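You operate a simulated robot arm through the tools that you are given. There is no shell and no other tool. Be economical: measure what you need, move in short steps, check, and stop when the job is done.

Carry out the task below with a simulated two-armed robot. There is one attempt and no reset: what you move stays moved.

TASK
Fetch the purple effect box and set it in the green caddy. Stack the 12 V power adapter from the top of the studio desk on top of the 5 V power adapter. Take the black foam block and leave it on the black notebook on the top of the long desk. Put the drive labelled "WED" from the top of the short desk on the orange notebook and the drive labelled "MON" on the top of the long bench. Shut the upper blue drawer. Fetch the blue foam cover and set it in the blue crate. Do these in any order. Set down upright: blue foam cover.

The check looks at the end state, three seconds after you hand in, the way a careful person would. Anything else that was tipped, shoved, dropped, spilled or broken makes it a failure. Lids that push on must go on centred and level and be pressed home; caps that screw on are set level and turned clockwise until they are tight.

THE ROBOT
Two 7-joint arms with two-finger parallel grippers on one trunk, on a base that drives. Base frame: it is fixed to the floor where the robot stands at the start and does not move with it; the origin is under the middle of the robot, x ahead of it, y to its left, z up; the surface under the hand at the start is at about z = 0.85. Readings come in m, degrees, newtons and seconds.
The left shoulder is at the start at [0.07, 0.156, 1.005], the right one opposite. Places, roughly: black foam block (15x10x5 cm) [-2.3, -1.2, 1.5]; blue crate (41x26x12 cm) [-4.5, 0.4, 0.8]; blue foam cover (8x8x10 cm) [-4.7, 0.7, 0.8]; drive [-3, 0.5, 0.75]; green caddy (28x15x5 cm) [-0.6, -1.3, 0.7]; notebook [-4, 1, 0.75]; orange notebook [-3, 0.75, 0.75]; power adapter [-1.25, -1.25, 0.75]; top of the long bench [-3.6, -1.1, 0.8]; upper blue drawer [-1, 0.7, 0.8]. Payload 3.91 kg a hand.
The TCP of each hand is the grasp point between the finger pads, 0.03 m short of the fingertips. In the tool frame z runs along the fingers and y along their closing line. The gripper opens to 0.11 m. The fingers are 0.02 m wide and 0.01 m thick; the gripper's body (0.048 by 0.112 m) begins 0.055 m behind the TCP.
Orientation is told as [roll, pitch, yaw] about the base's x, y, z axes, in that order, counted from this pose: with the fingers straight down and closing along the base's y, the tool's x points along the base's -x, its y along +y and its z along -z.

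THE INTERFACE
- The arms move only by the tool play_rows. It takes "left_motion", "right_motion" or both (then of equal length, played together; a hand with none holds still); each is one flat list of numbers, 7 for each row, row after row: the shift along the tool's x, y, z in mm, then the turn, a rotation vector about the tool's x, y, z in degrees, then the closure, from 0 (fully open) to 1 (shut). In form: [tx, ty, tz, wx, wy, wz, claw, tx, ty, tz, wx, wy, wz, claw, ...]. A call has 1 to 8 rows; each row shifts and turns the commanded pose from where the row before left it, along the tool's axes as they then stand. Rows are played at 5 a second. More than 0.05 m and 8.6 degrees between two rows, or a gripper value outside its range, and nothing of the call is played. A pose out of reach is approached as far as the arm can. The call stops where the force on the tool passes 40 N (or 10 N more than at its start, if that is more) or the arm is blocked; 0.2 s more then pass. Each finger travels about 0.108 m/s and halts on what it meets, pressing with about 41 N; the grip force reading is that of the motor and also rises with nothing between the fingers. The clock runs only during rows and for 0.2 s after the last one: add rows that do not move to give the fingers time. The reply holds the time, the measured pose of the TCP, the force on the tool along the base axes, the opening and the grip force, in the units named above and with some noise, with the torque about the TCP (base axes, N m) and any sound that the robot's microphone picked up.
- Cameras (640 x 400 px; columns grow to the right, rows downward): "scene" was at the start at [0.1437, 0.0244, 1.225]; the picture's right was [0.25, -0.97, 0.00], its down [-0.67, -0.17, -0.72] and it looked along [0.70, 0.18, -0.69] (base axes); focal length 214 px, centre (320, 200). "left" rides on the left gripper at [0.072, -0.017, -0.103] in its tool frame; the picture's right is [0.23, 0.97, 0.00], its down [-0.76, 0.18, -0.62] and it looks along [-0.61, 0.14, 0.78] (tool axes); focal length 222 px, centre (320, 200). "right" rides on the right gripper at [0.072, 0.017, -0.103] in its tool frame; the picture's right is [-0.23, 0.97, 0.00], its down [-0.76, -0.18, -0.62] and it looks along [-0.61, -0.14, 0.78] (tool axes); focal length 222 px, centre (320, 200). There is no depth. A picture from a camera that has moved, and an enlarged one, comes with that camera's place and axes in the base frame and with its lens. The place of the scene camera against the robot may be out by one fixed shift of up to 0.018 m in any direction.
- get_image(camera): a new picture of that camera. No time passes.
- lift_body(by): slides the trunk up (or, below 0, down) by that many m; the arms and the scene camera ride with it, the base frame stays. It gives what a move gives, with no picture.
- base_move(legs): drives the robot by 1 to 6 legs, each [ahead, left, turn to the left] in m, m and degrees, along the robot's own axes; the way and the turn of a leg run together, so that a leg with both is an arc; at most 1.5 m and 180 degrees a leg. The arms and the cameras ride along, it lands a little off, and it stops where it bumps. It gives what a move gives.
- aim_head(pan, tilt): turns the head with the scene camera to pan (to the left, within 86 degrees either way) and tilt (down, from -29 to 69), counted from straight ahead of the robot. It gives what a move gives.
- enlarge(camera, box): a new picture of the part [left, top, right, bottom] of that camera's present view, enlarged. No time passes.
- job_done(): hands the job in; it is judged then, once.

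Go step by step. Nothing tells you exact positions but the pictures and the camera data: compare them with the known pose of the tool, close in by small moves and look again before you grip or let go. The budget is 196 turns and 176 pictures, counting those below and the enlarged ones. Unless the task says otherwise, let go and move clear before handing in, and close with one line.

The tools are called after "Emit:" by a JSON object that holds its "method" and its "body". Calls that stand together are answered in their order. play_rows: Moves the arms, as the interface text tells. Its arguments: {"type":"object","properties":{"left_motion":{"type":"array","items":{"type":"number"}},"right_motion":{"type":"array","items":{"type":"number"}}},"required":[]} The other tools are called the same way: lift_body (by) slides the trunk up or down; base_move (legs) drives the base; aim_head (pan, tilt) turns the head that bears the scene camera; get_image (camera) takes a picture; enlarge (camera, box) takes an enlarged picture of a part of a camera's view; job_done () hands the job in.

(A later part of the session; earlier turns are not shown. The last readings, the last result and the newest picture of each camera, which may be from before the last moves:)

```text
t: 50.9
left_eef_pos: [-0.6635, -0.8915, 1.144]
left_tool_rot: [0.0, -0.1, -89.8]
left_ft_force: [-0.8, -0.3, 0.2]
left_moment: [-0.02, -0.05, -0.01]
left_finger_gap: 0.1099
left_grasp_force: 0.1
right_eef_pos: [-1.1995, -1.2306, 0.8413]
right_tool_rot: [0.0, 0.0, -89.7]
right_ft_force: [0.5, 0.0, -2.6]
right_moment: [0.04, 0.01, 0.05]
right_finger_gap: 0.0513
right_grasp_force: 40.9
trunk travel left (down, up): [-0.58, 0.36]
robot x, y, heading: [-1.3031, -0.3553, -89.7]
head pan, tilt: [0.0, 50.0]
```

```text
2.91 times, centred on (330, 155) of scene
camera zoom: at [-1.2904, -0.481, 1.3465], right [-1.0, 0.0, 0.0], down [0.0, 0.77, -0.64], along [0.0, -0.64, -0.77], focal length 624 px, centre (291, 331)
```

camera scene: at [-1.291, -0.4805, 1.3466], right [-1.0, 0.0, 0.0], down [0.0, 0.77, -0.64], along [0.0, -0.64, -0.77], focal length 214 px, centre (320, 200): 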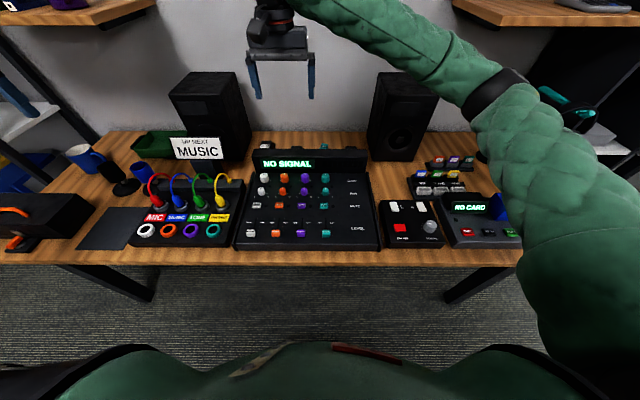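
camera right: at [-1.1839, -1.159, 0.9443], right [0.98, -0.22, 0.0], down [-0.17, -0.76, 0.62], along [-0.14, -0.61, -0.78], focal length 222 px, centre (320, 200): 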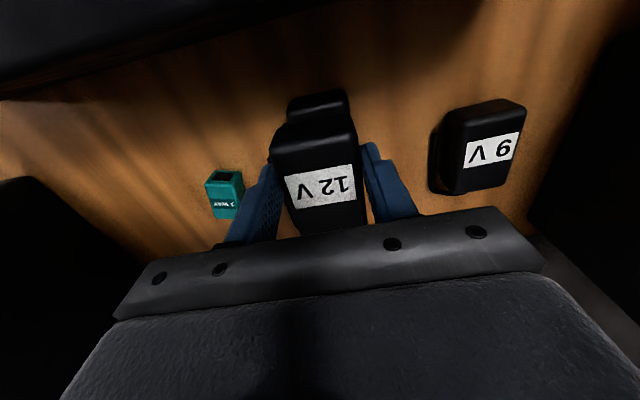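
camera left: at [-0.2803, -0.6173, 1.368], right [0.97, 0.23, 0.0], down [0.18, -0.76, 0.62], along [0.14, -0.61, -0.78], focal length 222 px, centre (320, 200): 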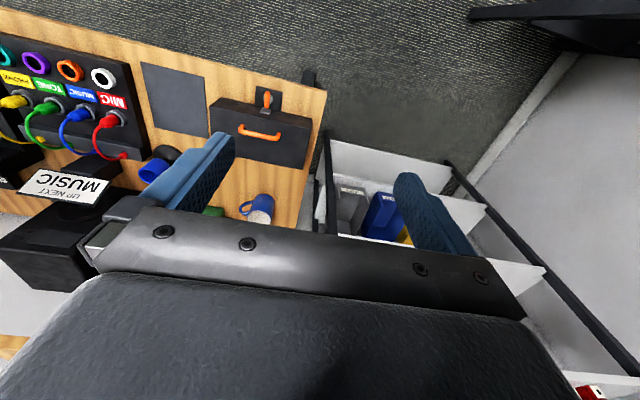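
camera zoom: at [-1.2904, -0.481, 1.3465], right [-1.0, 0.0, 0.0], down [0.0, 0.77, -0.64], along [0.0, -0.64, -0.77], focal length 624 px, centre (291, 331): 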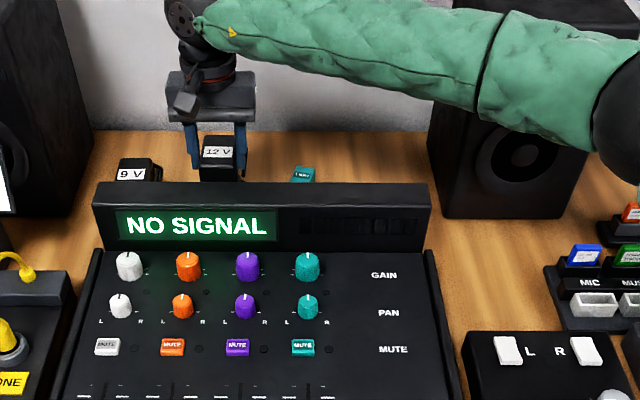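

Aligned. Stepping down gently.

Emit:
{"method": "play_rows", "body": {"right_motion": [0, 0, 10, 0, 0, 0, 0.7, 0, 0, 5, 0, 0, 0, 0.7]}}

Emit:
{"method": "play_rows", "body": {"right_motion": [0, 0, 5, 0, 0, 0, 0.7]}}

Emit:
{"method": "play_rows", "body": {"right_motion": [0, 0, 4, 0, 0, 0, 0.7]}}

```text
t: 51.5
left_eef_pos: [-0.6642, -0.8913, 1.1444]
left_tool_rot: [-0.1, 0.0, -89.8]
left_ft_force: [0.4, 0.6, -0.7]
left_moment: [0.0, -0.02, -0.01]
left_finger_gap: 0.11
left_grasp_force: 0.1
right_eef_pos: [-1.2002, -1.2296, 0.8259]
right_tool_rot: [0.0, 0.0, -89.7]
right_ft_force: [-0.3, -0.1, -1.5]
right_moment: [0.04, 0.01, 0.01]
right_finger_gap: 0.0513
right_grasp_force: 41.4
trunk travel left (down, up): [-0.58, 0.36]
robot x, y, heading: [-1.3055, -0.3585, -89.8]
head pan, tilt: [0.0, 50.0]
```

```text
t: 51.9
left_eef_pos: [-0.6636, -0.891, 1.1434]
left_tool_rot: [0.0, 0.0, -89.8]
left_ft_force: [-0.4, -0.4, 1.0]
left_moment: [-0.04, -0.02, 0.0]
left_finger_gap: 0.11
left_grasp_force: 0.0
right_eef_pos: [-1.1995, -1.2308, 0.8203]
right_tool_rot: [0.0, 0.1, -89.7]
right_ft_force: [-0.4, 0.4, -1.1]
right_moment: [0.03, -0.01, 0.0]
right_finger_gap: 0.0514
right_grasp_force: 41.0
trunk travel left (down, up): [-0.58, 0.36]
robot x, y, heading: [-1.306, -0.3576, -89.9]
head pan, tilt: [0.0, 50.0]
```

```text
t: 52.3
left_eef_pos: [-0.6641, -0.8904, 1.1437]
left_tool_rot: [0.0, -0.1, -89.7]
left_ft_force: [0.0, 0.1, 1.2]
left_moment: [0.0, -0.02, -0.01]
left_finger_gap: 0.1096
left_grasp_force: 0.1
right_eef_pos: [-1.1999, -1.2308, 0.8165]
right_tool_rot: [0.0, 0.1, -89.7]
right_ft_force: [-0.6, -0.2, -1.9]
right_moment: [0.0, 0.01, 0.02]
right_finger_gap: 0.0513
right_grasp_force: 40.7
trunk travel left (down, up): [-0.58, 0.36]
robot x, y, heading: [-1.3023, -0.3556, -90.0]
head pan, tilt: [0.0, 50.0]
```

Emit:
{"method": "play_rows", "body": {"right_motion": [0, 0, 4, 0, 0, 0, 0.7]}}

Emit:
{"method": "play_rows", "body": {"right_motion": [0, 0, 3, 0, 0, 0, 0.7]}}

Emit:
{"method": "get_image", "body": {"camera": "right"}}

```text
t: 52.7
left_eef_pos: [-0.6641, -0.8914, 1.1442]
left_tool_rot: [0.0, 0.1, -89.8]
left_ft_force: [-0.3, -0.2, -0.2]
left_moment: [0.02, 0.02, 0.0]
left_finger_gap: 0.1101
left_grasp_force: 0.1
right_eef_pos: [-1.201, -1.2315, 0.8115]
right_tool_rot: [0.0, 0.1, -89.7]
right_ft_force: [0.8, 0.3, -1.5]
right_moment: [0.02, -0.02, 0.0]
right_finger_gap: 0.0516
right_grasp_force: 41.1
trunk travel left (down, up): [-0.58, 0.36]
robot x, y, heading: [-1.3056, -0.354, -89.6]
head pan, tilt: [0.0, 50.0]
```

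```text
t: 53.1
left_eef_pos: [-0.6647, -0.8916, 1.1437]
left_tool_rot: [0.0, 0.1, -89.8]
left_ft_force: [-1.0, -0.1, 0.2]
left_moment: [-0.02, -0.02, -0.02]
left_finger_gap: 0.1101
left_grasp_force: 0.0
right_eef_pos: [-1.1998, -1.2298, 0.8101]
right_tool_rot: [0.0, 0.1, -89.6]
right_ft_force: [0.0, -0.7, -2.3]
right_moment: [0.02, 0.0, -0.02]
right_finger_gap: 0.0516
right_grasp_force: 41.1
trunk travel left (down, up): [-0.58, 0.36]
robot x, y, heading: [-1.306, -0.3555, -89.7]
head pan, tilt: [0.0, 50.0]
```

```text
140 pictures are left
camera right: at [-1.1849, -1.1595, 0.9133], right [0.97, -0.22, 0.0], down [-0.17, -0.76, 0.62], along [-0.14, -0.61, -0.78], focal length 222 px, centre (320, 200)
```

right: 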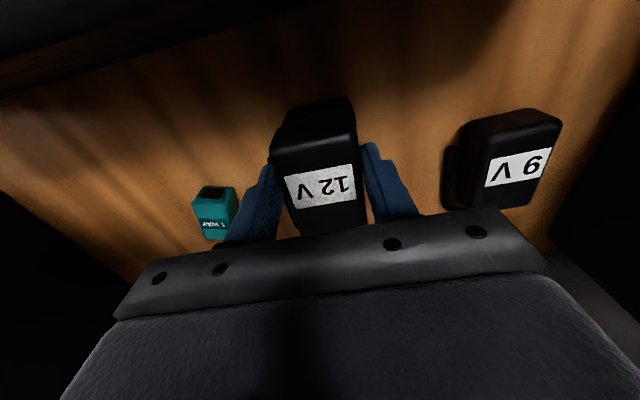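

No contact yet; continuing down.

Emit:
{"method": "play_rows", "body": {"right_motion": [0, 0, 3, 0, 0, 0, 0.7]}}

Emit:
{"method": "play_rows", "body": {"right_motion": [0, 0, 3, 0, 0, 0, 0.7]}}

Emit:
{"method": "enlarge", "body": {"camera": "right", "box": [230, 70, 410, 230]}}

```text
t: 53.5
left_eef_pos: [-0.6639, -0.8899, 1.1452]
left_tool_rot: [0.0, 0.0, -89.7]
left_ft_force: [-0.2, -0.2, 0.0]
left_moment: [-0.02, 0.0, 0.02]
left_finger_gap: 0.1098
left_grasp_force: 0.0
right_eef_pos: [-1.2005, -1.231, 0.8104]
right_tool_rot: [0.0, -0.2, -89.6]
right_ft_force: [-1.3, -0.4, 10.3]
right_moment: [-0.21, 0.14, -0.07]
right_finger_gap: 0.0513
right_grasp_force: 41.4
trunk travel left (down, up): [-0.58, 0.36]
robot x, y, heading: [-1.3061, -0.3618, -89.8]
head pan, tilt: [0.0, 50.0]
```

```text
t: 53.9
left_eef_pos: [-0.6634, -0.8892, 1.1459]
left_tool_rot: [0.0, -0.1, -89.9]
left_ft_force: [0.6, -0.1, -0.3]
left_moment: [0.01, 0.02, -0.03]
left_finger_gap: 0.1103
left_grasp_force: 0.0
right_eef_pos: [-1.2013, -1.2296, 0.8097]
right_tool_rot: [0.2, -0.2, -89.6]
right_ft_force: [-2.6, -4.4, 32.0]
right_moment: [0.1, 0.22, -0.11]
right_finger_gap: 0.0514
right_grasp_force: 40.9
trunk travel left (down, up): [-0.58, 0.36]
robot x, y, heading: [-1.3031, -0.3563, -89.8]
head pan, tilt: [0.0, 50.0]
```

```text
2.50 times, centred on (320, 150) of right
camera zoom: at [-1.1851, -1.1587, 0.9123], right [0.97, -0.22, 0.0], down [-0.18, -0.76, 0.63], along [-0.14, -0.61, -0.78], focal length 555 px, centre (320, 325)
```

zoom: 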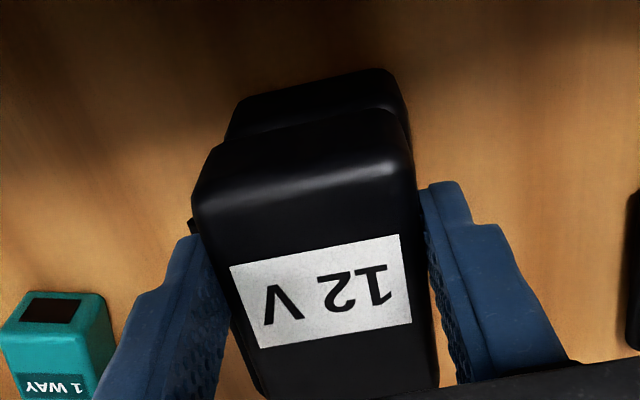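

Contact made (32 N), stacked squarely. Backing off the press, opening slightly, then rising.

Emit:
{"method": "play_rows", "body": {"right_motion": [0, 0, -4, 0, 0, 0, 0.7, 0, 0, 0, 0, 0, 0, 0.32, 0, 0, 0, 0, 0, 0, 0.32, 0, 0, 0, 0, 0, 0, 0.32, 0, 0, -30, 0, 0, 0, 0.32, 0, 0, -40, 0, 0, 0, 0.32, 0, 0, -45, 0, 0, 0, 0.32]}}

Emit:
{"method": "get_image", "body": {"camera": "right"}}

```text
t: 55.5
left_eef_pos: [-0.6634, -0.8898, 1.1445]
left_tool_rot: [0.1, -0.1, -89.8]
left_ft_force: [0.0, 0.3, -0.7]
left_moment: [-0.02, 0.01, 0.0]
left_finger_gap: 0.1102
left_grasp_force: 0.1
right_eef_pos: [-1.1989, -1.23, 0.9239]
right_tool_rot: [-0.1, 0.0, -89.6]
right_ft_force: [-0.6, 0.8, 0.9]
right_moment: [0.0, 0.0, -0.04]
right_finger_gap: 0.0749
right_grasp_force: 0.0
trunk travel left (down, up): [-0.58, 0.36]
robot x, y, heading: [-1.3043, -0.3533, -89.7]
head pan, tilt: [0.0, 50.0]
```

```text
138 pictures are left
camera right: at [-1.1846, -1.1592, 1.027], right [0.97, -0.22, 0.0], down [-0.17, -0.76, 0.62], along [-0.14, -0.61, -0.78], focal length 222 px, centre (320, 200)
```

right: 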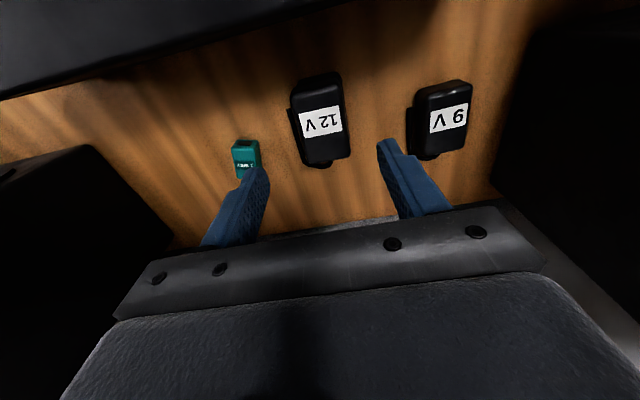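

Stack done. Next: the purple box under the front desk. Rising, backing out and driving there to look.

Emit:
{"method": "lift_body", "body": {"by": 0.2}}

Emit:
{"method": "base_move", "body": {"legs": [[-0.25, 0, 0], [0, 0.7, 0], [0, 0, 90]]}}

Emit:
{"method": "aim_head", "body": {"pan": 0, "tilt": 40}}

Emit:
{"method": "get_image", "body": {"camera": "scene"}}

```text
t: 57.7
left_eef_pos: [-0.6643, -0.8909, 1.3437]
left_tool_rot: [0.0, 0.0, -89.7]
left_ft_force: [0.0, 0.6, 0.7]
left_moment: [0.0, -0.02, 0.02]
left_finger_gap: 0.1096
left_grasp_force: 0.1
right_eef_pos: [-1.1992, -1.2316, 1.1222]
right_tool_rot: [0.0, 0.0, -89.6]
right_ft_force: [-0.2, 0.8, 0.6]
right_moment: [0.02, -0.01, 0.02]
right_finger_gap: 0.0748
right_grasp_force: 0.0
trunk travel left (down, up): [-0.78, 0.16]
robot x, y, heading: [-1.3036, -0.3586, -89.5]
head pan, tilt: [0.0, 50.0]
```

```text
t: 66.8
left_eef_pos: [-0.0776, 0.5455, 1.3436]
left_tool_rot: [0.1, 0.0, 0.9]
left_ft_force: [-0.6, 0.4, 0.1]
left_moment: [-0.01, 0.0, -0.01]
left_finger_gap: 0.1098
left_grasp_force: 0.0
right_eef_pos: [0.2665, 0.0132, 1.1233]
right_tool_rot: [0.0, 0.0, 0.9]
right_ft_force: [0.1, -1.1, -0.9]
right_moment: [-0.02, -0.02, -0.02]
right_finger_gap: 0.0748
right_grasp_force: 0.1
trunk travel left (down, up): [-0.78, 0.16]
robot x, y, heading: [-0.61, -0.0993, 1.3]
head pan, tilt: [0.0, 50.0]
```

```text
t: 67.5
left_eef_pos: [-0.0782, 0.5446, 1.3432]
left_tool_rot: [0.0, 0.0, 0.8]
left_ft_force: [0.1, -0.3, -0.3]
left_moment: [0.03, -0.01, 0.02]
left_finger_gap: 0.11
left_grasp_force: 0.1
right_eef_pos: [0.2671, 0.0124, 1.1231]
right_tool_rot: [0.1, 0.0, 0.9]
right_ft_force: [0.1, 0.8, 0.9]
right_moment: [0.0, 0.02, -0.02]
right_finger_gap: 0.0746
right_grasp_force: 0.1
trunk travel left (down, up): [-0.78, 0.16]
robot x, y, heading: [-0.61, -0.0998, 0.9]
head pan, tilt: [0.0, 40.0]
```

```text
137 pictures are left
camera scene: at [-0.4567, -0.0958, 1.5606], right [0.01, -1.0, 0.0], down [-0.64, -0.01, -0.77], along [0.77, 0.01, -0.64], focal length 214 px, centre (320, 200)
```

scene: 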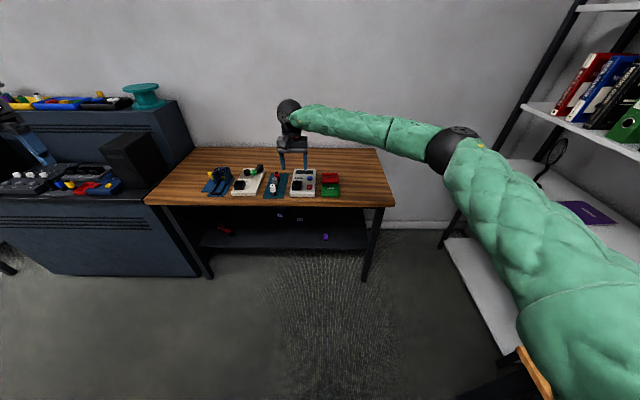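

There's a low shelf under the desk with several small items. I'll lower the trunk (backed off) to look under.

Emit:
{"method": "base_move", "body": {"legs": [[-0.2, 0, 0]]}}

Emit:
{"method": "lift_body", "body": {"by": -0.6}}

Emit:
{"method": "aim_head", "body": {"pan": 0, "tilt": 25}}

Emit:
{"method": "get_image", "body": {"camera": "scene"}}

```text
t: 69.1
left_eef_pos: [-0.2807, 0.5412, 1.3448]
left_tool_rot: [0.0, 0.0, 0.8]
left_ft_force: [-0.8, -0.1, 0.8]
left_moment: [0.0, -0.01, 0.0]
left_finger_gap: 0.1104
left_grasp_force: 0.0
right_eef_pos: [0.0661, 0.0089, 1.1224]
right_tool_rot: [0.0, 0.0, 1.0]
right_ft_force: [0.3, -0.4, -0.2]
right_moment: [-0.02, -0.02, -0.02]
right_finger_gap: 0.0747
right_grasp_force: 0.0
trunk travel left (down, up): [-0.78, 0.16]
robot x, y, heading: [-0.8097, -0.1027, 0.6]
head pan, tilt: [0.0, 40.0]
```

```text
refused: -0.6 is not a number from -0.4 to 0.4
```

```text
t: 69.9
left_eef_pos: [-0.2802, 0.5413, 1.344]
left_tool_rot: [0.0, 0.0, 0.8]
left_ft_force: [0.0, -0.7, 0.2]
left_moment: [0.03, -0.01, -0.03]
left_finger_gap: 0.11
left_grasp_force: 0.0
right_eef_pos: [0.0646, 0.0101, 1.1235]
right_tool_rot: [0.0, 0.0, 0.9]
right_ft_force: [-0.4, -0.4, 0.0]
right_moment: [-0.01, -0.02, -0.04]
right_finger_gap: 0.0748
right_grasp_force: 0.1
trunk travel left (down, up): [-0.78, 0.16]
robot x, y, heading: [-0.809, -0.1064, 0.7]
head pan, tilt: [0.0, 25.0]
```

```text
136 pictures are left
camera scene: at [-0.6517, -0.0988, 1.584], right [0.02, -1.0, 0.0], down [-0.42, -0.01, -0.91], along [0.91, 0.01, -0.42], focal length 214 px, centre (320, 200)
```

scene: 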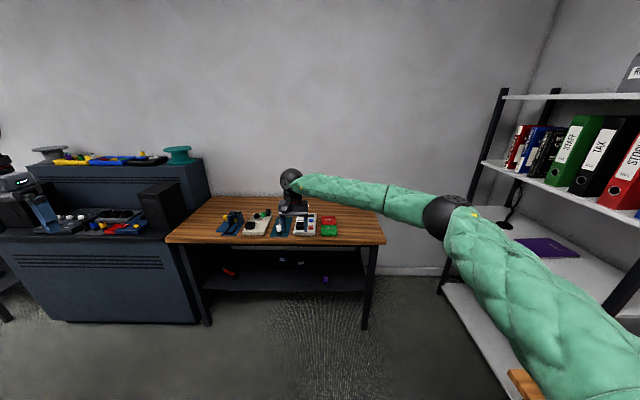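

Emit:
{"method": "lift_body", "body": {"by": -0.4}}

Emit:
{"method": "enlarge", "body": {"camera": "scene", "box": [190, 180, 390, 305]}}

```text
t: 73.7
left_eef_pos: [-0.2799, 0.5423, 0.9454]
left_tool_rot: [0.0, 0.0, 0.7]
left_ft_force: [0.0, -0.6, -0.4]
left_moment: [0.0, 0.02, -0.03]
left_finger_gap: 0.1102
left_grasp_force: 0.1
right_eef_pos: [0.0658, 0.009, 0.7235]
right_tool_rot: [0.0, 0.0, 0.9]
right_ft_force: [-0.1, 0.4, -0.7]
right_moment: [0.03, -0.03, 0.0]
right_finger_gap: 0.0747
right_grasp_force: 0.1
trunk travel left (down, up): [-0.38, 0.56]
robot x, y, heading: [-0.8096, -0.1031, 1.3]
head pan, tilt: [0.0, 25.0]
```

```text
3.20 times, centred on (290, 242) of scene
camera zoom: at [-0.6514, -0.099, 1.184], right [0.02, -1.0, 0.0], down [-0.42, -0.01, -0.91], along [0.91, 0.01, -0.42], focal length 686 px, centre (416, 64)
```

zoom: 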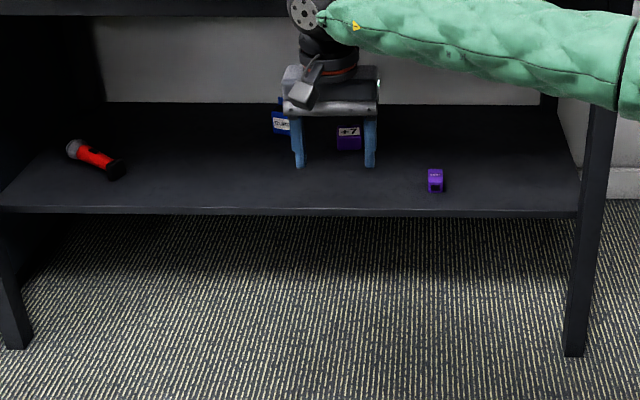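

Emit:
{"method": "enlarge", "body": {"camera": "scene", "box": [265, 205, 345, 255]}}

```text
8.00 times, centred on (305, 230) of scene
camera zoom: at [-0.6514, -0.099, 1.184], right [0.02, -1.0, 0.0], down [-0.42, -0.01, -0.91], along [0.91, 0.01, -0.42], focal length 1716 px, centre (440, -40)
```

zoom: 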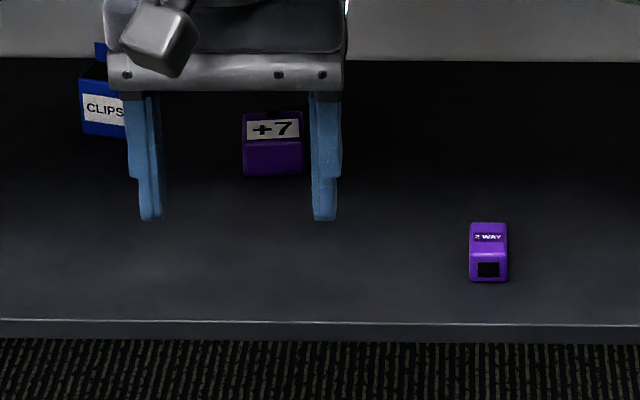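

Those may not be "effect boxes" – the pedals on the far desk could be. I'll look at the blue drawers next and survey the rest before deciding.

Emit:
{"method": "lift_body", "body": {"by": 0.4}}

Emit:
{"method": "base_move", "body": {"legs": [[0.3, -0.1, 0], [0, 0, 90]]}}

Emit:
{"method": "aim_head", "body": {"pan": 30, "tilt": 35}}

Emit:
{"method": "get_image", "body": {"camera": "scene"}}

Emit:
{"method": "get_image", "body": {"camera": "left"}}

```text
t: 77.5
left_eef_pos: [-0.2789, 0.5418, 1.3439]
left_tool_rot: [0.1, -0.1, 0.8]
left_ft_force: [-0.2, -0.8, 0.0]
left_moment: [-0.05, 0.03, -0.01]
left_finger_gap: 0.1101
left_grasp_force: 0.0
right_eef_pos: [0.0659, 0.01, 1.1227]
right_tool_rot: [-0.1, -0.1, 0.9]
right_ft_force: [-0.5, -0.2, 0.2]
right_moment: [0.02, 0.01, 0.01]
right_finger_gap: 0.0748
right_grasp_force: 0.1
trunk travel left (down, up): [-0.78, 0.16]
robot x, y, heading: [-0.8065, -0.1047, 0.9]
head pan, tilt: [0.0, 25.0]
```

```text
t: 83.5
left_eef_pos: [-1.1644, 0.3152, 1.344]
left_tool_rot: [0.0, 0.0, 91.8]
left_ft_force: [-0.4, 0.1, 0.1]
left_moment: [-0.04, 0.02, 0.0]
left_finger_gap: 0.1101
left_grasp_force: 0.1
right_eef_pos: [-0.6389, 0.6715, 1.1235]
right_tool_rot: [-0.1, -0.1, 92.0]
right_ft_force: [0.4, -0.2, 0.5]
right_moment: [0.04, -0.03, 0.0]
right_finger_gap: 0.075
right_grasp_force: 0.1
trunk travel left (down, up): [-0.78, 0.16]
robot x, y, heading: [-0.5037, -0.1993, 92.1]
head pan, tilt: [0.0, 25.0]
```

```text
t: 84.5
left_eef_pos: [-1.1649, 0.3147, 1.3447]
left_tool_rot: [0.0, 0.0, 91.9]
left_ft_force: [-0.2, 0.2, 1.0]
left_moment: [-0.01, 0.0, 0.02]
left_finger_gap: 0.1101
left_grasp_force: 0.1
right_eef_pos: [-0.6391, 0.6715, 1.1226]
right_tool_rot: [0.0, 0.0, 91.9]
right_ft_force: [-0.6, 0.3, 0.9]
right_moment: [-0.01, -0.03, -0.04]
right_finger_gap: 0.0746
right_grasp_force: 0.1
trunk travel left (down, up): [-0.78, 0.16]
robot x, y, heading: [-0.5058, -0.2005, 91.8]
head pan, tilt: [30.0, 35.0]
```

```text
133 pictures are left
camera scene: at [-0.5433, -0.0707, 1.5682], right [0.85, 0.53, 0.0], down [0.3, -0.49, -0.82], along [-0.43, 0.7, -0.57], focal length 214 px, centre (320, 200)
```

scene: 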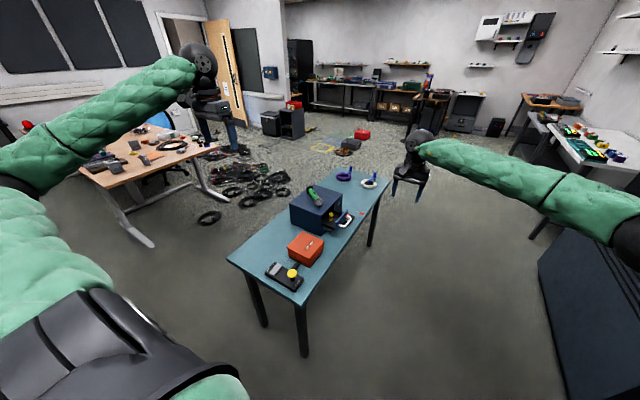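

```text
132 pictures are left
camera left: at [-1.1461, 0.243, 1.4481], right [-0.97, -0.26, 0.0], down [-0.2, 0.76, 0.62], along [-0.16, 0.6, -0.78], focal length 222 px, centre (320, 200)
```

left: 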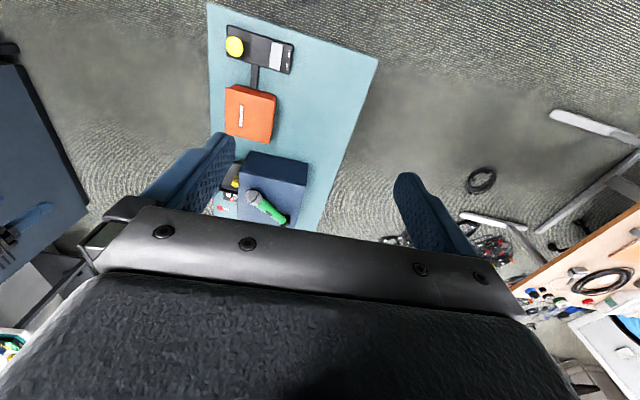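

The blue drawer unit sits on the teal bench with its front toward +x (mic on top). Zooming in.

Emit:
{"method": "enlarge", "body": {"camera": "scene", "box": [260, 165, 400, 265]}}

Emit:
{"method": "enlarge", "body": {"camera": "scene", "box": [60, 110, 240, 222]}}

```text
4.00 times, centred on (330, 215) of scene
camera zoom: at [-0.5433, -0.0707, 1.5682], right [0.85, 0.53, 0.0], down [0.3, -0.49, -0.82], along [-0.43, 0.7, -0.57], focal length 858 px, centre (280, 140)
```

zoom: 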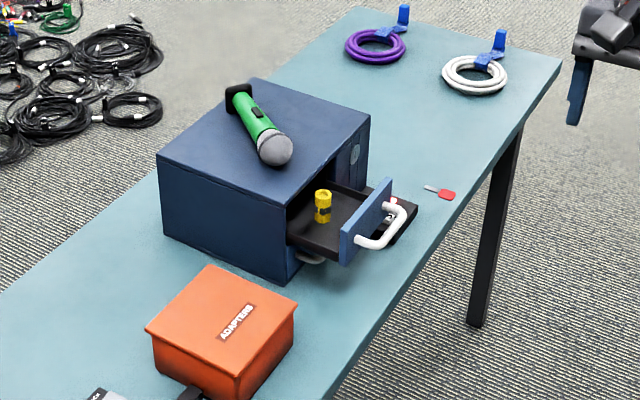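

```text
3.56 times, centred on (150, 166) of scene
camera zoom: at [-0.5433, -0.0707, 1.5682], right [0.85, 0.53, 0.0], down [0.3, -0.49, -0.82], along [-0.43, 0.7, -0.57], focal length 763 px, centre (924, 321)
```

zoom: 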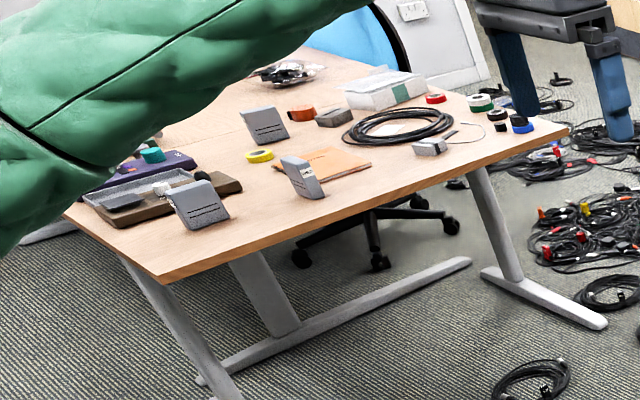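

The upper drawer is slightly open with a small yellow item inside; I'll push it gently along -x with the left hand. First position the arms.

Emit:
{"method": "play_rows", "body": {"left_motion": [0, -48, 0, 0, 0, 0, 0, 0, -48, 0, 0, 0, 0, 0, 0, -48, 0, 0, 0, 0, 0, 0, -48, 0, 0, 0, 0, 0, 0, -48, 0, 0, 0, 0, 0, 0, -48, 0, 0, 0, 0, 0, 0, -48, 0, 0, 0, 0, 0], "right_motion": [0, -48, 0, 0, 0, 0, 0, 0, -48, 0, 0, 0, 0, 0, 0, -48, 0, 0, 0, 0, 0, 0, -48, 0, 0, 0, 0, 0, 0, -40, 0, 0, 0, 0, 0, 30, 0, 0, 0, 0, 0, 0, 30, 0, 0, 0, 0, 0, 0]}}

Emit:
{"method": "base_move", "body": {"legs": [[0.3, 0, -2]]}}

Emit:
{"method": "get_image", "body": {"camera": "left"}}

Emit:
{"method": "get_image", "body": {"camera": "scene"}}

```text
t: 86.1
left_eef_pos: [-0.8232, 0.3272, 1.3469]
left_tool_rot: [0.2, 0.0, 91.9]
left_ft_force: [0.9, -0.2, -0.5]
left_moment: [0.0, 0.02, -0.01]
left_finger_gap: 0.11
left_grasp_force: 0.0
right_eef_pos: [-0.4033, 0.6191, 1.1226]
right_tool_rot: [0.0, 0.1, 91.9]
right_ft_force: [-0.2, 0.4, 0.1]
right_moment: [0.01, 0.03, 0.01]
right_finger_gap: 0.1101
right_grasp_force: 0.1
trunk travel left (down, up): [-0.78, 0.16]
robot x, y, heading: [-0.5094, -0.2018, 91.8]
head pan, tilt: [30.0, 35.0]
```

```text
t: 88.1
left_eef_pos: [-0.8137, 0.6381, 1.3455]
left_tool_rot: [0.0, 0.0, 89.9]
left_ft_force: [-0.1, -0.1, 0.3]
left_moment: [-0.02, -0.01, 0.0]
left_finger_gap: 0.1096
left_grasp_force: 0.1
right_eef_pos: [-0.3813, 0.9158, 1.1234]
right_tool_rot: [0.0, 0.0, 90.0]
right_ft_force: [-1.1, -0.4, 0.3]
right_moment: [0.02, 0.02, -0.01]
right_finger_gap: 0.1099
right_grasp_force: 0.0
trunk travel left (down, up): [-0.78, 0.16]
robot x, y, heading: [-0.5118, 0.097, 90.0]
head pan, tilt: [30.0, 35.0]
```

```text
129 pictures are left
camera left: at [-0.7978, 0.5651, 1.4493], right [-0.97, -0.22, 0.0], down [-0.18, 0.76, 0.62], along [-0.14, 0.61, -0.78], focal length 222 px, centre (320, 200)
```

left: 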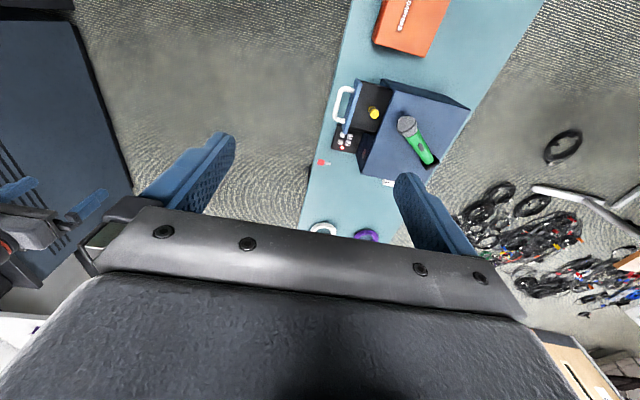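

```text
128 pictures are left
camera scene: at [-0.5437, 0.2312, 1.5683], right [0.87, 0.5, 0.0], down [0.29, -0.5, -0.82], along [-0.41, 0.71, -0.57], focal length 214 px, centre (320, 200)
```

scene: 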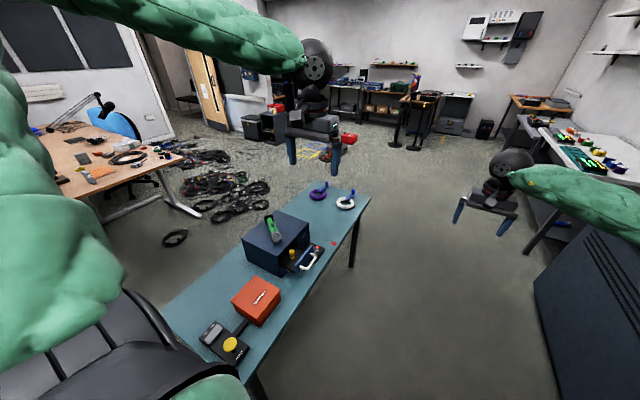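

Emit:
{"method": "enlarge", "body": {"camera": "left", "box": [290, 60, 480, 200]}}

Emit:
{"method": "enlarge", "body": {"camera": "scene", "box": [230, 200, 350, 290]}}

```text
2.86 times, centred on (385, 130) of left
camera zoom: at [-0.7978, 0.5651, 1.4493], right [-0.97, -0.22, 0.0], down [-0.18, 0.76, 0.62], along [-0.14, 0.61, -0.78], focal length 635 px, centre (134, 400)
```

zoom: 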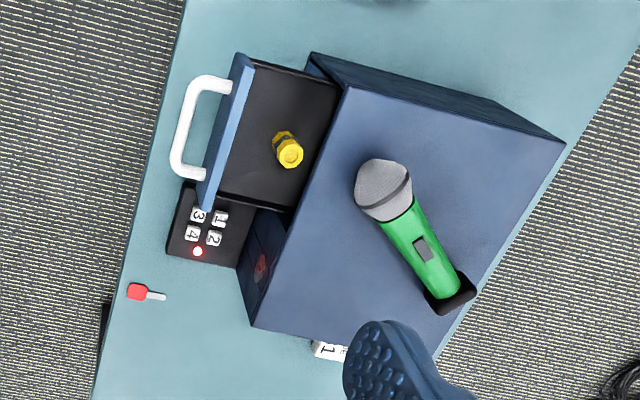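

```text
4.44 times, centred on (290, 245) of scene
camera zoom: at [-0.5437, 0.2312, 1.5683], right [0.87, 0.5, 0.0], down [0.29, -0.5, -0.82], along [-0.41, 0.71, -0.57], focal length 953 px, centre (453, 0)
```

zoom: 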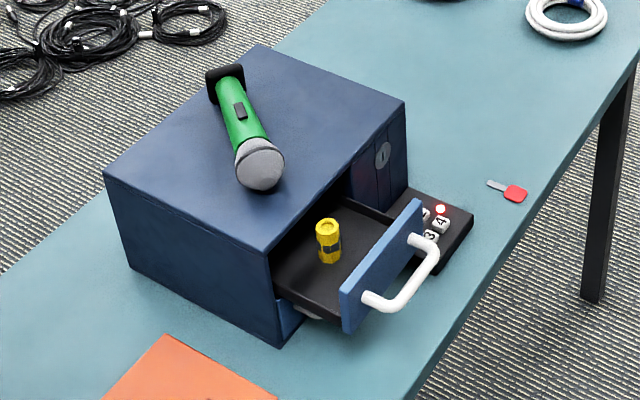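

Drawer panel is at x≈-0.90 (closed ≈-0.985), handle centre y≈0.71, z≈0.85. I'll lower the trunk, close and tilt the left hand, and bring it in front of the handle.

Emit:
{"method": "lift_body", "body": {"by": -0.3}}

Emit:
{"method": "play_rows", "body": {"left_motion": [-35, -40, 0, -8, 0, 0, 1, -35, 0, 0, -8, 0, 0, 1, 0, 0, 0, -8, 0, 0, 1, 0, 0, 0, 0, 0, 0, 1]}}

Emit:
{"method": "get_image", "body": {"camera": "left"}}

Emit:
{"method": "get_image", "body": {"camera": "scene"}}

```text
t: 91.1
left_eef_pos: [-0.8135, 0.6369, 1.0455]
left_tool_rot: [0.0, 0.0, 89.9]
left_ft_force: [-0.3, -0.2, -0.4]
left_moment: [0.0, 0.01, 0.04]
left_finger_gap: 0.1098
left_grasp_force: 0.2
right_eef_pos: [-0.3815, 0.914, 0.8235]
right_tool_rot: [-0.1, 0.0, 89.9]
right_ft_force: [-0.9, 0.2, -0.5]
right_moment: [-0.01, 0.03, -0.01]
right_finger_gap: 0.11
right_grasp_force: 0.1
trunk travel left (down, up): [-0.48, 0.46]
robot x, y, heading: [-0.5115, 0.1029, 89.8]
head pan, tilt: [30.0, 35.0]
```

```text
refused: row 1 steps farther than a row can; nothing moved
```

```text
125 pictures are left
camera left: at [-0.7975, 0.5653, 1.1493], right [-0.97, -0.22, 0.0], down [-0.18, 0.76, 0.62], along [-0.14, 0.61, -0.78], focal length 222 px, centre (320, 200)
```

left: 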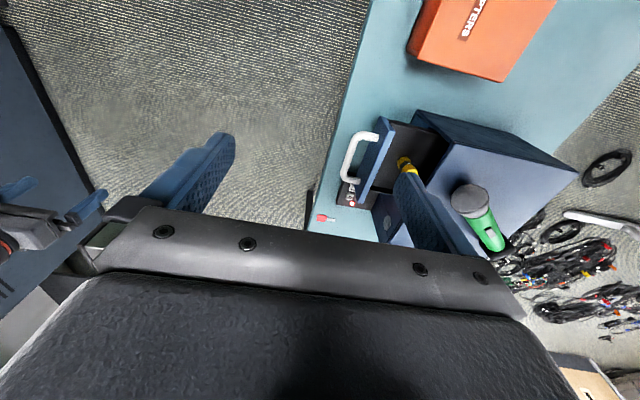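

```text
124 pictures are left
camera scene: at [-0.5434, 0.2314, 1.2683], right [0.87, 0.5, 0.0], down [0.29, -0.5, -0.82], along [-0.41, 0.71, -0.57], focal length 214 px, centre (320, 200)
```

scene: 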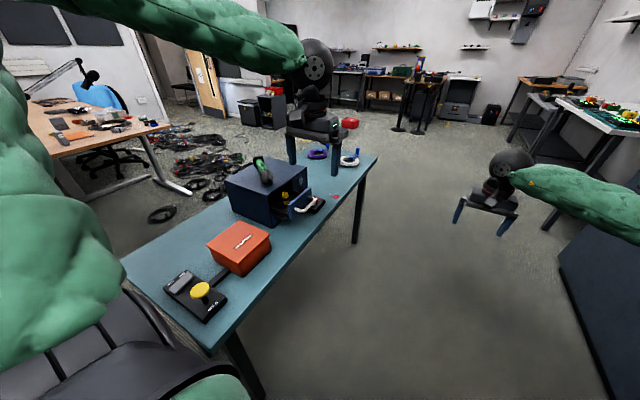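

Emit:
{"method": "play_rows", "body": {"left_motion": [-35, 0, 0, 0, 0, 0, 1, -42, 0, 0, 0, 0, 0, 1, 0, -15, 45, 0, 0, 0, 1, 0, 0, 45, 0, 0, 0, 1, 0, 0, 45, 0, 0, 0, 1, 0, 0, 0, -8, 0, 0, 1, 0, 0, 0, -8, 0, 0, 1, 0, 0, 0, -8, 0, 0, 1]}}

Emit:
{"method": "get_image", "body": {"camera": "left"}}

Emit:
{"method": "enlarge", "body": {"camera": "scene", "box": [210, 140, 370, 240]}}

```text
t: 92.9
left_eef_pos: [-0.7993, 0.7165, 0.9081]
left_tool_rot: [24.1, 0.1, 89.9]
left_ft_force: [-0.7, 0.4, -0.2]
left_moment: [0.01, 0.01, 0.0]
left_finger_gap: 0.0
left_grasp_force: 37.9
right_eef_pos: [-0.3812, 0.914, 0.8233]
right_tool_rot: [0.0, 0.1, 89.9]
right_ft_force: [-0.1, -0.1, 0.3]
right_moment: [-0.02, 0.0, -0.02]
right_finger_gap: 0.1098
right_grasp_force: 0.0
trunk travel left (down, up): [-0.48, 0.46]
robot x, y, heading: [-0.5151, 0.0979, 89.8]
head pan, tilt: [30.0, 35.0]
```

```text
123 pictures are left
camera left: at [-0.7423, 0.6427, 0.9976], right [-0.89, -0.23, 0.4], down [0.09, 0.76, 0.64], along [-0.45, 0.61, -0.66], focal length 222 px, centre (320, 200)
```

left: 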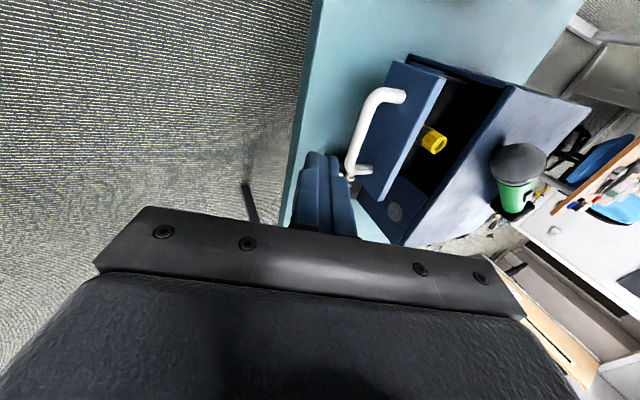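

```text
4.00 times, centred on (290, 190) of scene
camera zoom: at [-0.5436, 0.2323, 1.2681], right [0.87, 0.5, 0.0], down [0.29, -0.5, -0.82], along [-0.41, 0.71, -0.57], focal length 858 px, centre (440, 240)
```

zoom: 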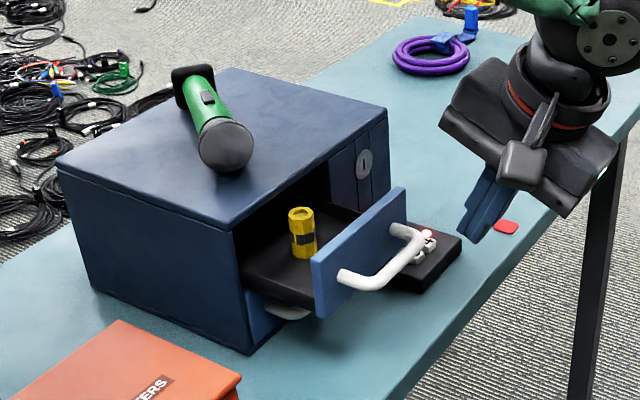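

Lowering so the fingers span the handle height, then advancing to just short of it.

Emit:
{"method": "play_rows", "body": {"left_motion": [0, -11, 25, 0, 0, 0, 1, 0, -11, 25, 0, 0, 0, 1, 4, 18.3, 8.1, 0, 0, 0, 1, 0, 18.3, 8.1, 0, 0, 0, 1]}}

Emit:
{"method": "enlarge", "body": {"camera": "scene", "box": [210, 140, 370, 240]}}

```text
t: 93.9
left_eef_pos: [-0.838, 0.7113, 0.8563]
left_tool_rot: [24.1, 0.0, 89.8]
left_ft_force: [0.7, -0.3, 0.1]
left_moment: [-0.01, 0.0, 0.01]
left_finger_gap: 0.0001
left_grasp_force: 37.6
right_eef_pos: [-0.3798, 0.9156, 0.8237]
right_tool_rot: [0.0, 0.0, 89.9]
right_ft_force: [0.0, -0.2, -0.1]
right_moment: [-0.01, 0.02, 0.01]
right_finger_gap: 0.1099
right_grasp_force: 0.1
trunk travel left (down, up): [-0.48, 0.46]
robot x, y, heading: [-0.5124, 0.1001, 90.1]
head pan, tilt: [30.0, 35.0]
```

```text
4.00 times, centred on (290, 190) of scene
camera zoom: at [-0.5435, 0.2319, 1.2681], right [0.87, 0.5, 0.0], down [0.29, -0.5, -0.82], along [-0.41, 0.71, -0.57], focal length 858 px, centre (440, 240)
```

zoom: 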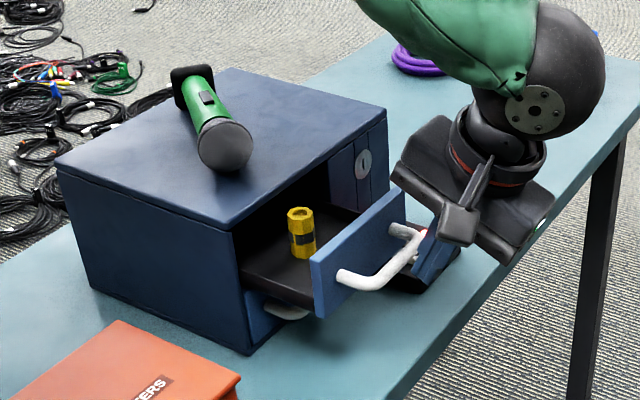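

Finger is nearly at the handle bar. Pushing slowly with a small -y correction.

Emit:
{"method": "play_rows", "body": {"left_motion": [6, 9.1, 4.1, 0, 0, 0, 1, 0, 9.1, 4.1, 0, 0, 0, 1, 0, 7.3, 3.3, 0, 0, 0, 1, 0, 7.3, 3.3, 0, 0, 0, 1]}}

Emit:
{"method": "enlarge", "body": {"camera": "scene", "box": [210, 140, 370, 240]}}

```text
t: 94.9
left_eef_pos: [-0.8743, 0.7055, 0.8552]
left_tool_rot: [24.0, -0.1, 89.9]
left_ft_force: [-0.3, 0.1, 0.3]
left_moment: [0.01, 0.01, -0.06]
left_finger_gap: 0.0
left_grasp_force: 37.5
right_eef_pos: [-0.381, 0.9159, 0.8231]
right_tool_rot: [0.1, 0.0, 89.9]
right_ft_force: [-0.5, -0.4, 0.4]
right_moment: [-0.02, 0.01, -0.01]
right_finger_gap: 0.11
right_grasp_force: 0.2
trunk travel left (down, up): [-0.48, 0.46]
robot x, y, heading: [-0.5113, 0.1012, 90.0]
head pan, tilt: [30.0, 35.0]
```

```text
4.00 times, centred on (290, 190) of scene
camera zoom: at [-0.5436, 0.2317, 1.2682], right [0.87, 0.5, 0.0], down [0.29, -0.5, -0.82], along [-0.41, 0.71, -0.57], focal length 858 px, centre (440, 240)
```

zoom: 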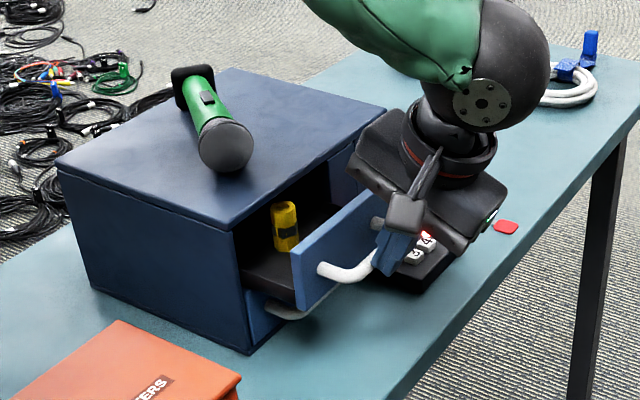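

Drawer is moving and the yellow item stays upright. Continuing.

Emit:
{"method": "play_rows", "body": {"left_motion": [0, 5.5, 2.4, 0, 0, 0, 1, 0, 5.5, 2.4, 0, 0, 0, 1, 0, 5.5, 2.4, 0, 0, 0, 1, 0, 5.5, 2.4, 0, 0, 0, 1, 0, 5.5, 2.4, 0, 0, 0, 1]}}

Emit:
{"method": "enlarge", "body": {"camera": "scene", "box": [210, 140, 370, 240]}}

```text
t: 96.1
left_eef_pos: [-0.9045, 0.7054, 0.8562]
left_tool_rot: [24.0, 0.0, 89.8]
left_ft_force: [-0.2, 0.3, 0.8]
left_moment: [0.02, 0.0, 0.0]
left_finger_gap: 0.0
left_grasp_force: 38.1
right_eef_pos: [-0.3812, 0.9161, 0.8245]
right_tool_rot: [0.1, 0.0, 89.9]
right_ft_force: [-0.3, -0.3, 0.4]
right_moment: [0.0, 0.02, 0.02]
right_finger_gap: 0.1102
right_grasp_force: 0.0
trunk travel left (down, up): [-0.48, 0.46]
robot x, y, heading: [-0.5144, 0.1003, 90.1]
head pan, tilt: [30.0, 35.0]
```

```text
4.00 times, centred on (290, 190) of scene
camera zoom: at [-0.5436, 0.2316, 1.2682], right [0.87, 0.5, 0.0], down [0.29, -0.5, -0.82], along [-0.41, 0.71, -0.57], focal length 858 px, centre (440, 240)
```

zoom: 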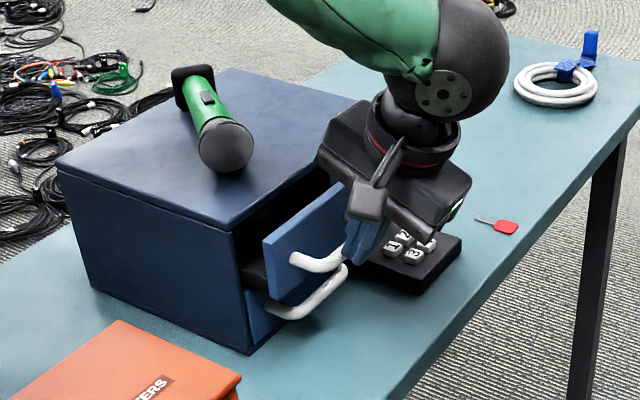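

Emit:
{"method": "play_rows", "body": {"left_motion": [0, 5.5, 2.4, 0, 0, 0, 1, 0, 5.5, 2.4, 0, 0, 0, 1, 0, 4.6, 2, 0, 0, 0, 1, 0, 3.7, 1.6, 0, 0, 0, 1]}}

Emit:
{"method": "enlarge", "body": {"camera": "scene", "box": [210, 140, 370, 240]}}

```text
t: 97.1
left_eef_pos: [-0.9245, 0.7063, 0.8561]
left_tool_rot: [24.1, 0.0, 89.8]
left_ft_force: [-0.4, 0.4, 0.3]
left_moment: [-0.01, -0.03, 0.0]
left_finger_gap: 0.0
left_grasp_force: 37.9
right_eef_pos: [-0.38, 0.9148, 0.8235]
right_tool_rot: [0.0, 0.0, 89.9]
right_ft_force: [-0.3, -1.4, 0.4]
right_moment: [0.0, -0.01, -0.03]
right_finger_gap: 0.1101
right_grasp_force: 0.0
trunk travel left (down, up): [-0.48, 0.46]
robot x, y, heading: [-0.5147, 0.1028, 89.7]
head pan, tilt: [30.0, 35.0]
```

```text
4.00 times, centred on (290, 190) of scene
camera zoom: at [-0.5435, 0.2316, 1.2682], right [0.87, 0.5, 0.0], down [0.29, -0.5, -0.82], along [-0.41, 0.71, -0.57], focal length 858 px, centre (440, 240)
```

zoom: 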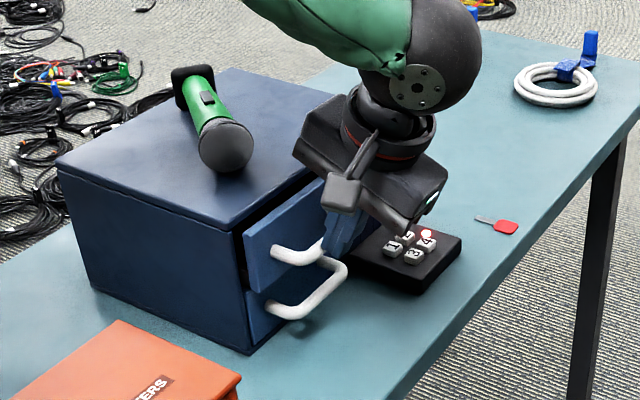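

Emit:
{"method": "play_rows", "body": {"left_motion": [0, 3.7, 1.6, 0, 0, 0, 1, 0, 3.7, 1.6, 0, 0, 0, 1, 0, 3.7, 1.6, 0, 0, 0, 1]}}

Emit:
{"method": "play_rows", "body": {"left_motion": [0, 2.7, 1.2, 0, 0, 0, 1, 0, 2.7, 1.2, 0, 0, 0, 1]}}

Emit:
{"method": "enlarge", "body": {"camera": "scene", "box": [210, 140, 370, 240]}}

```text
t: 97.9
left_eef_pos: [-0.9388, 0.7055, 0.8546]
left_tool_rot: [24.0, 0.1, 89.9]
left_ft_force: [-0.3, -0.3, 0.2]
left_moment: [0.02, 0.0, 0.04]
left_finger_gap: 0.0001
left_grasp_force: 37.1
right_eef_pos: [-0.3821, 0.9146, 0.8243]
right_tool_rot: [0.0, 0.1, 89.9]
right_ft_force: [0.2, -0.1, -0.1]
right_moment: [-0.01, -0.03, -0.03]
right_finger_gap: 0.1098
right_grasp_force: 0.1
trunk travel left (down, up): [-0.48, 0.46]
robot x, y, heading: [-0.5096, 0.1025, 89.9]
head pan, tilt: [30.0, 35.0]
```

```text
t: 98.5
left_eef_pos: [-0.9413, 0.7062, 0.8587]
left_tool_rot: [24.0, -0.1, 89.8]
left_ft_force: [15.5, -1.1, 8.1]
left_moment: [-0.1, -0.22, 0.13]
left_finger_gap: 0.0
left_grasp_force: 37.5
right_eef_pos: [-0.3792, 0.9154, 0.8246]
right_tool_rot: [0.0, 0.0, 89.9]
right_ft_force: [-0.4, 0.1, 0.3]
right_moment: [-0.03, -0.02, -0.04]
right_finger_gap: 0.1102
right_grasp_force: 0.1
trunk travel left (down, up): [-0.48, 0.46]
robot x, y, heading: [-0.511, 0.1007, 90.0]
head pan, tilt: [30.0, 35.0]
```

```text
4.00 times, centred on (290, 190) of scene
camera zoom: at [-0.542, 0.2311, 1.2685], right [0.87, 0.5, 0.0], down [0.28, -0.5, -0.82], along [-0.41, 0.71, -0.57], focal length 858 px, centre (440, 240)
```

zoom: 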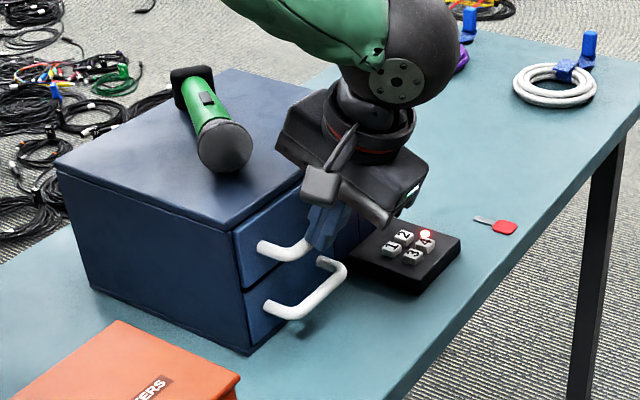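

The drawer is flush (15 N end stop). Retreating the hand +x and up, untilting.

Emit:
{"method": "play_rows", "body": {"left_motion": [0, -36, -16, 0, 0, 0, 1, 0, -36, -16, 0, 0, 0, 1, 0, -36, -16, 0, 0, 0, 1, 0, 0, -40, 8, 0, 0, 1, 0, 0, -40, 8, 0, 0, 0, 0, 0, -40, 8, 0, 0, 0, 0, 0, -40, 0, 0, 0, 0]}}

Emit:
{"method": "enlarge", "body": {"camera": "scene", "box": [210, 140, 370, 240]}}

```text
t: 100.1
left_eef_pos: [-0.7903, 0.7044, 1.0111]
left_tool_rot: [-0.1, 0.0, 89.7]
left_ft_force: [0.0, 0.7, 1.0]
left_moment: [-0.01, 0.01, -0.02]
left_finger_gap: 0.1099
left_grasp_force: 0.1
right_eef_pos: [-0.379, 0.9155, 0.8231]
right_tool_rot: [0.1, 0.0, 90.0]
right_ft_force: [0.7, -0.6, 0.2]
right_moment: [0.0, 0.0, -0.03]
right_finger_gap: 0.11
right_grasp_force: 0.1
trunk travel left (down, up): [-0.48, 0.46]
robot x, y, heading: [-0.5116, 0.0974, 89.9]
head pan, tilt: [30.0, 35.0]
```

```text
4.00 times, centred on (290, 190) of scene
camera zoom: at [-0.5417, 0.2312, 1.2683], right [0.87, 0.5, 0.0], down [0.28, -0.5, -0.82], along [-0.41, 0.71, -0.57], focal length 858 px, centre (440, 240)
```

zoom: 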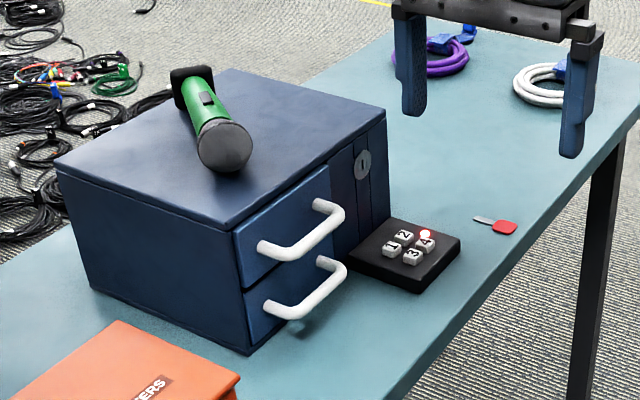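

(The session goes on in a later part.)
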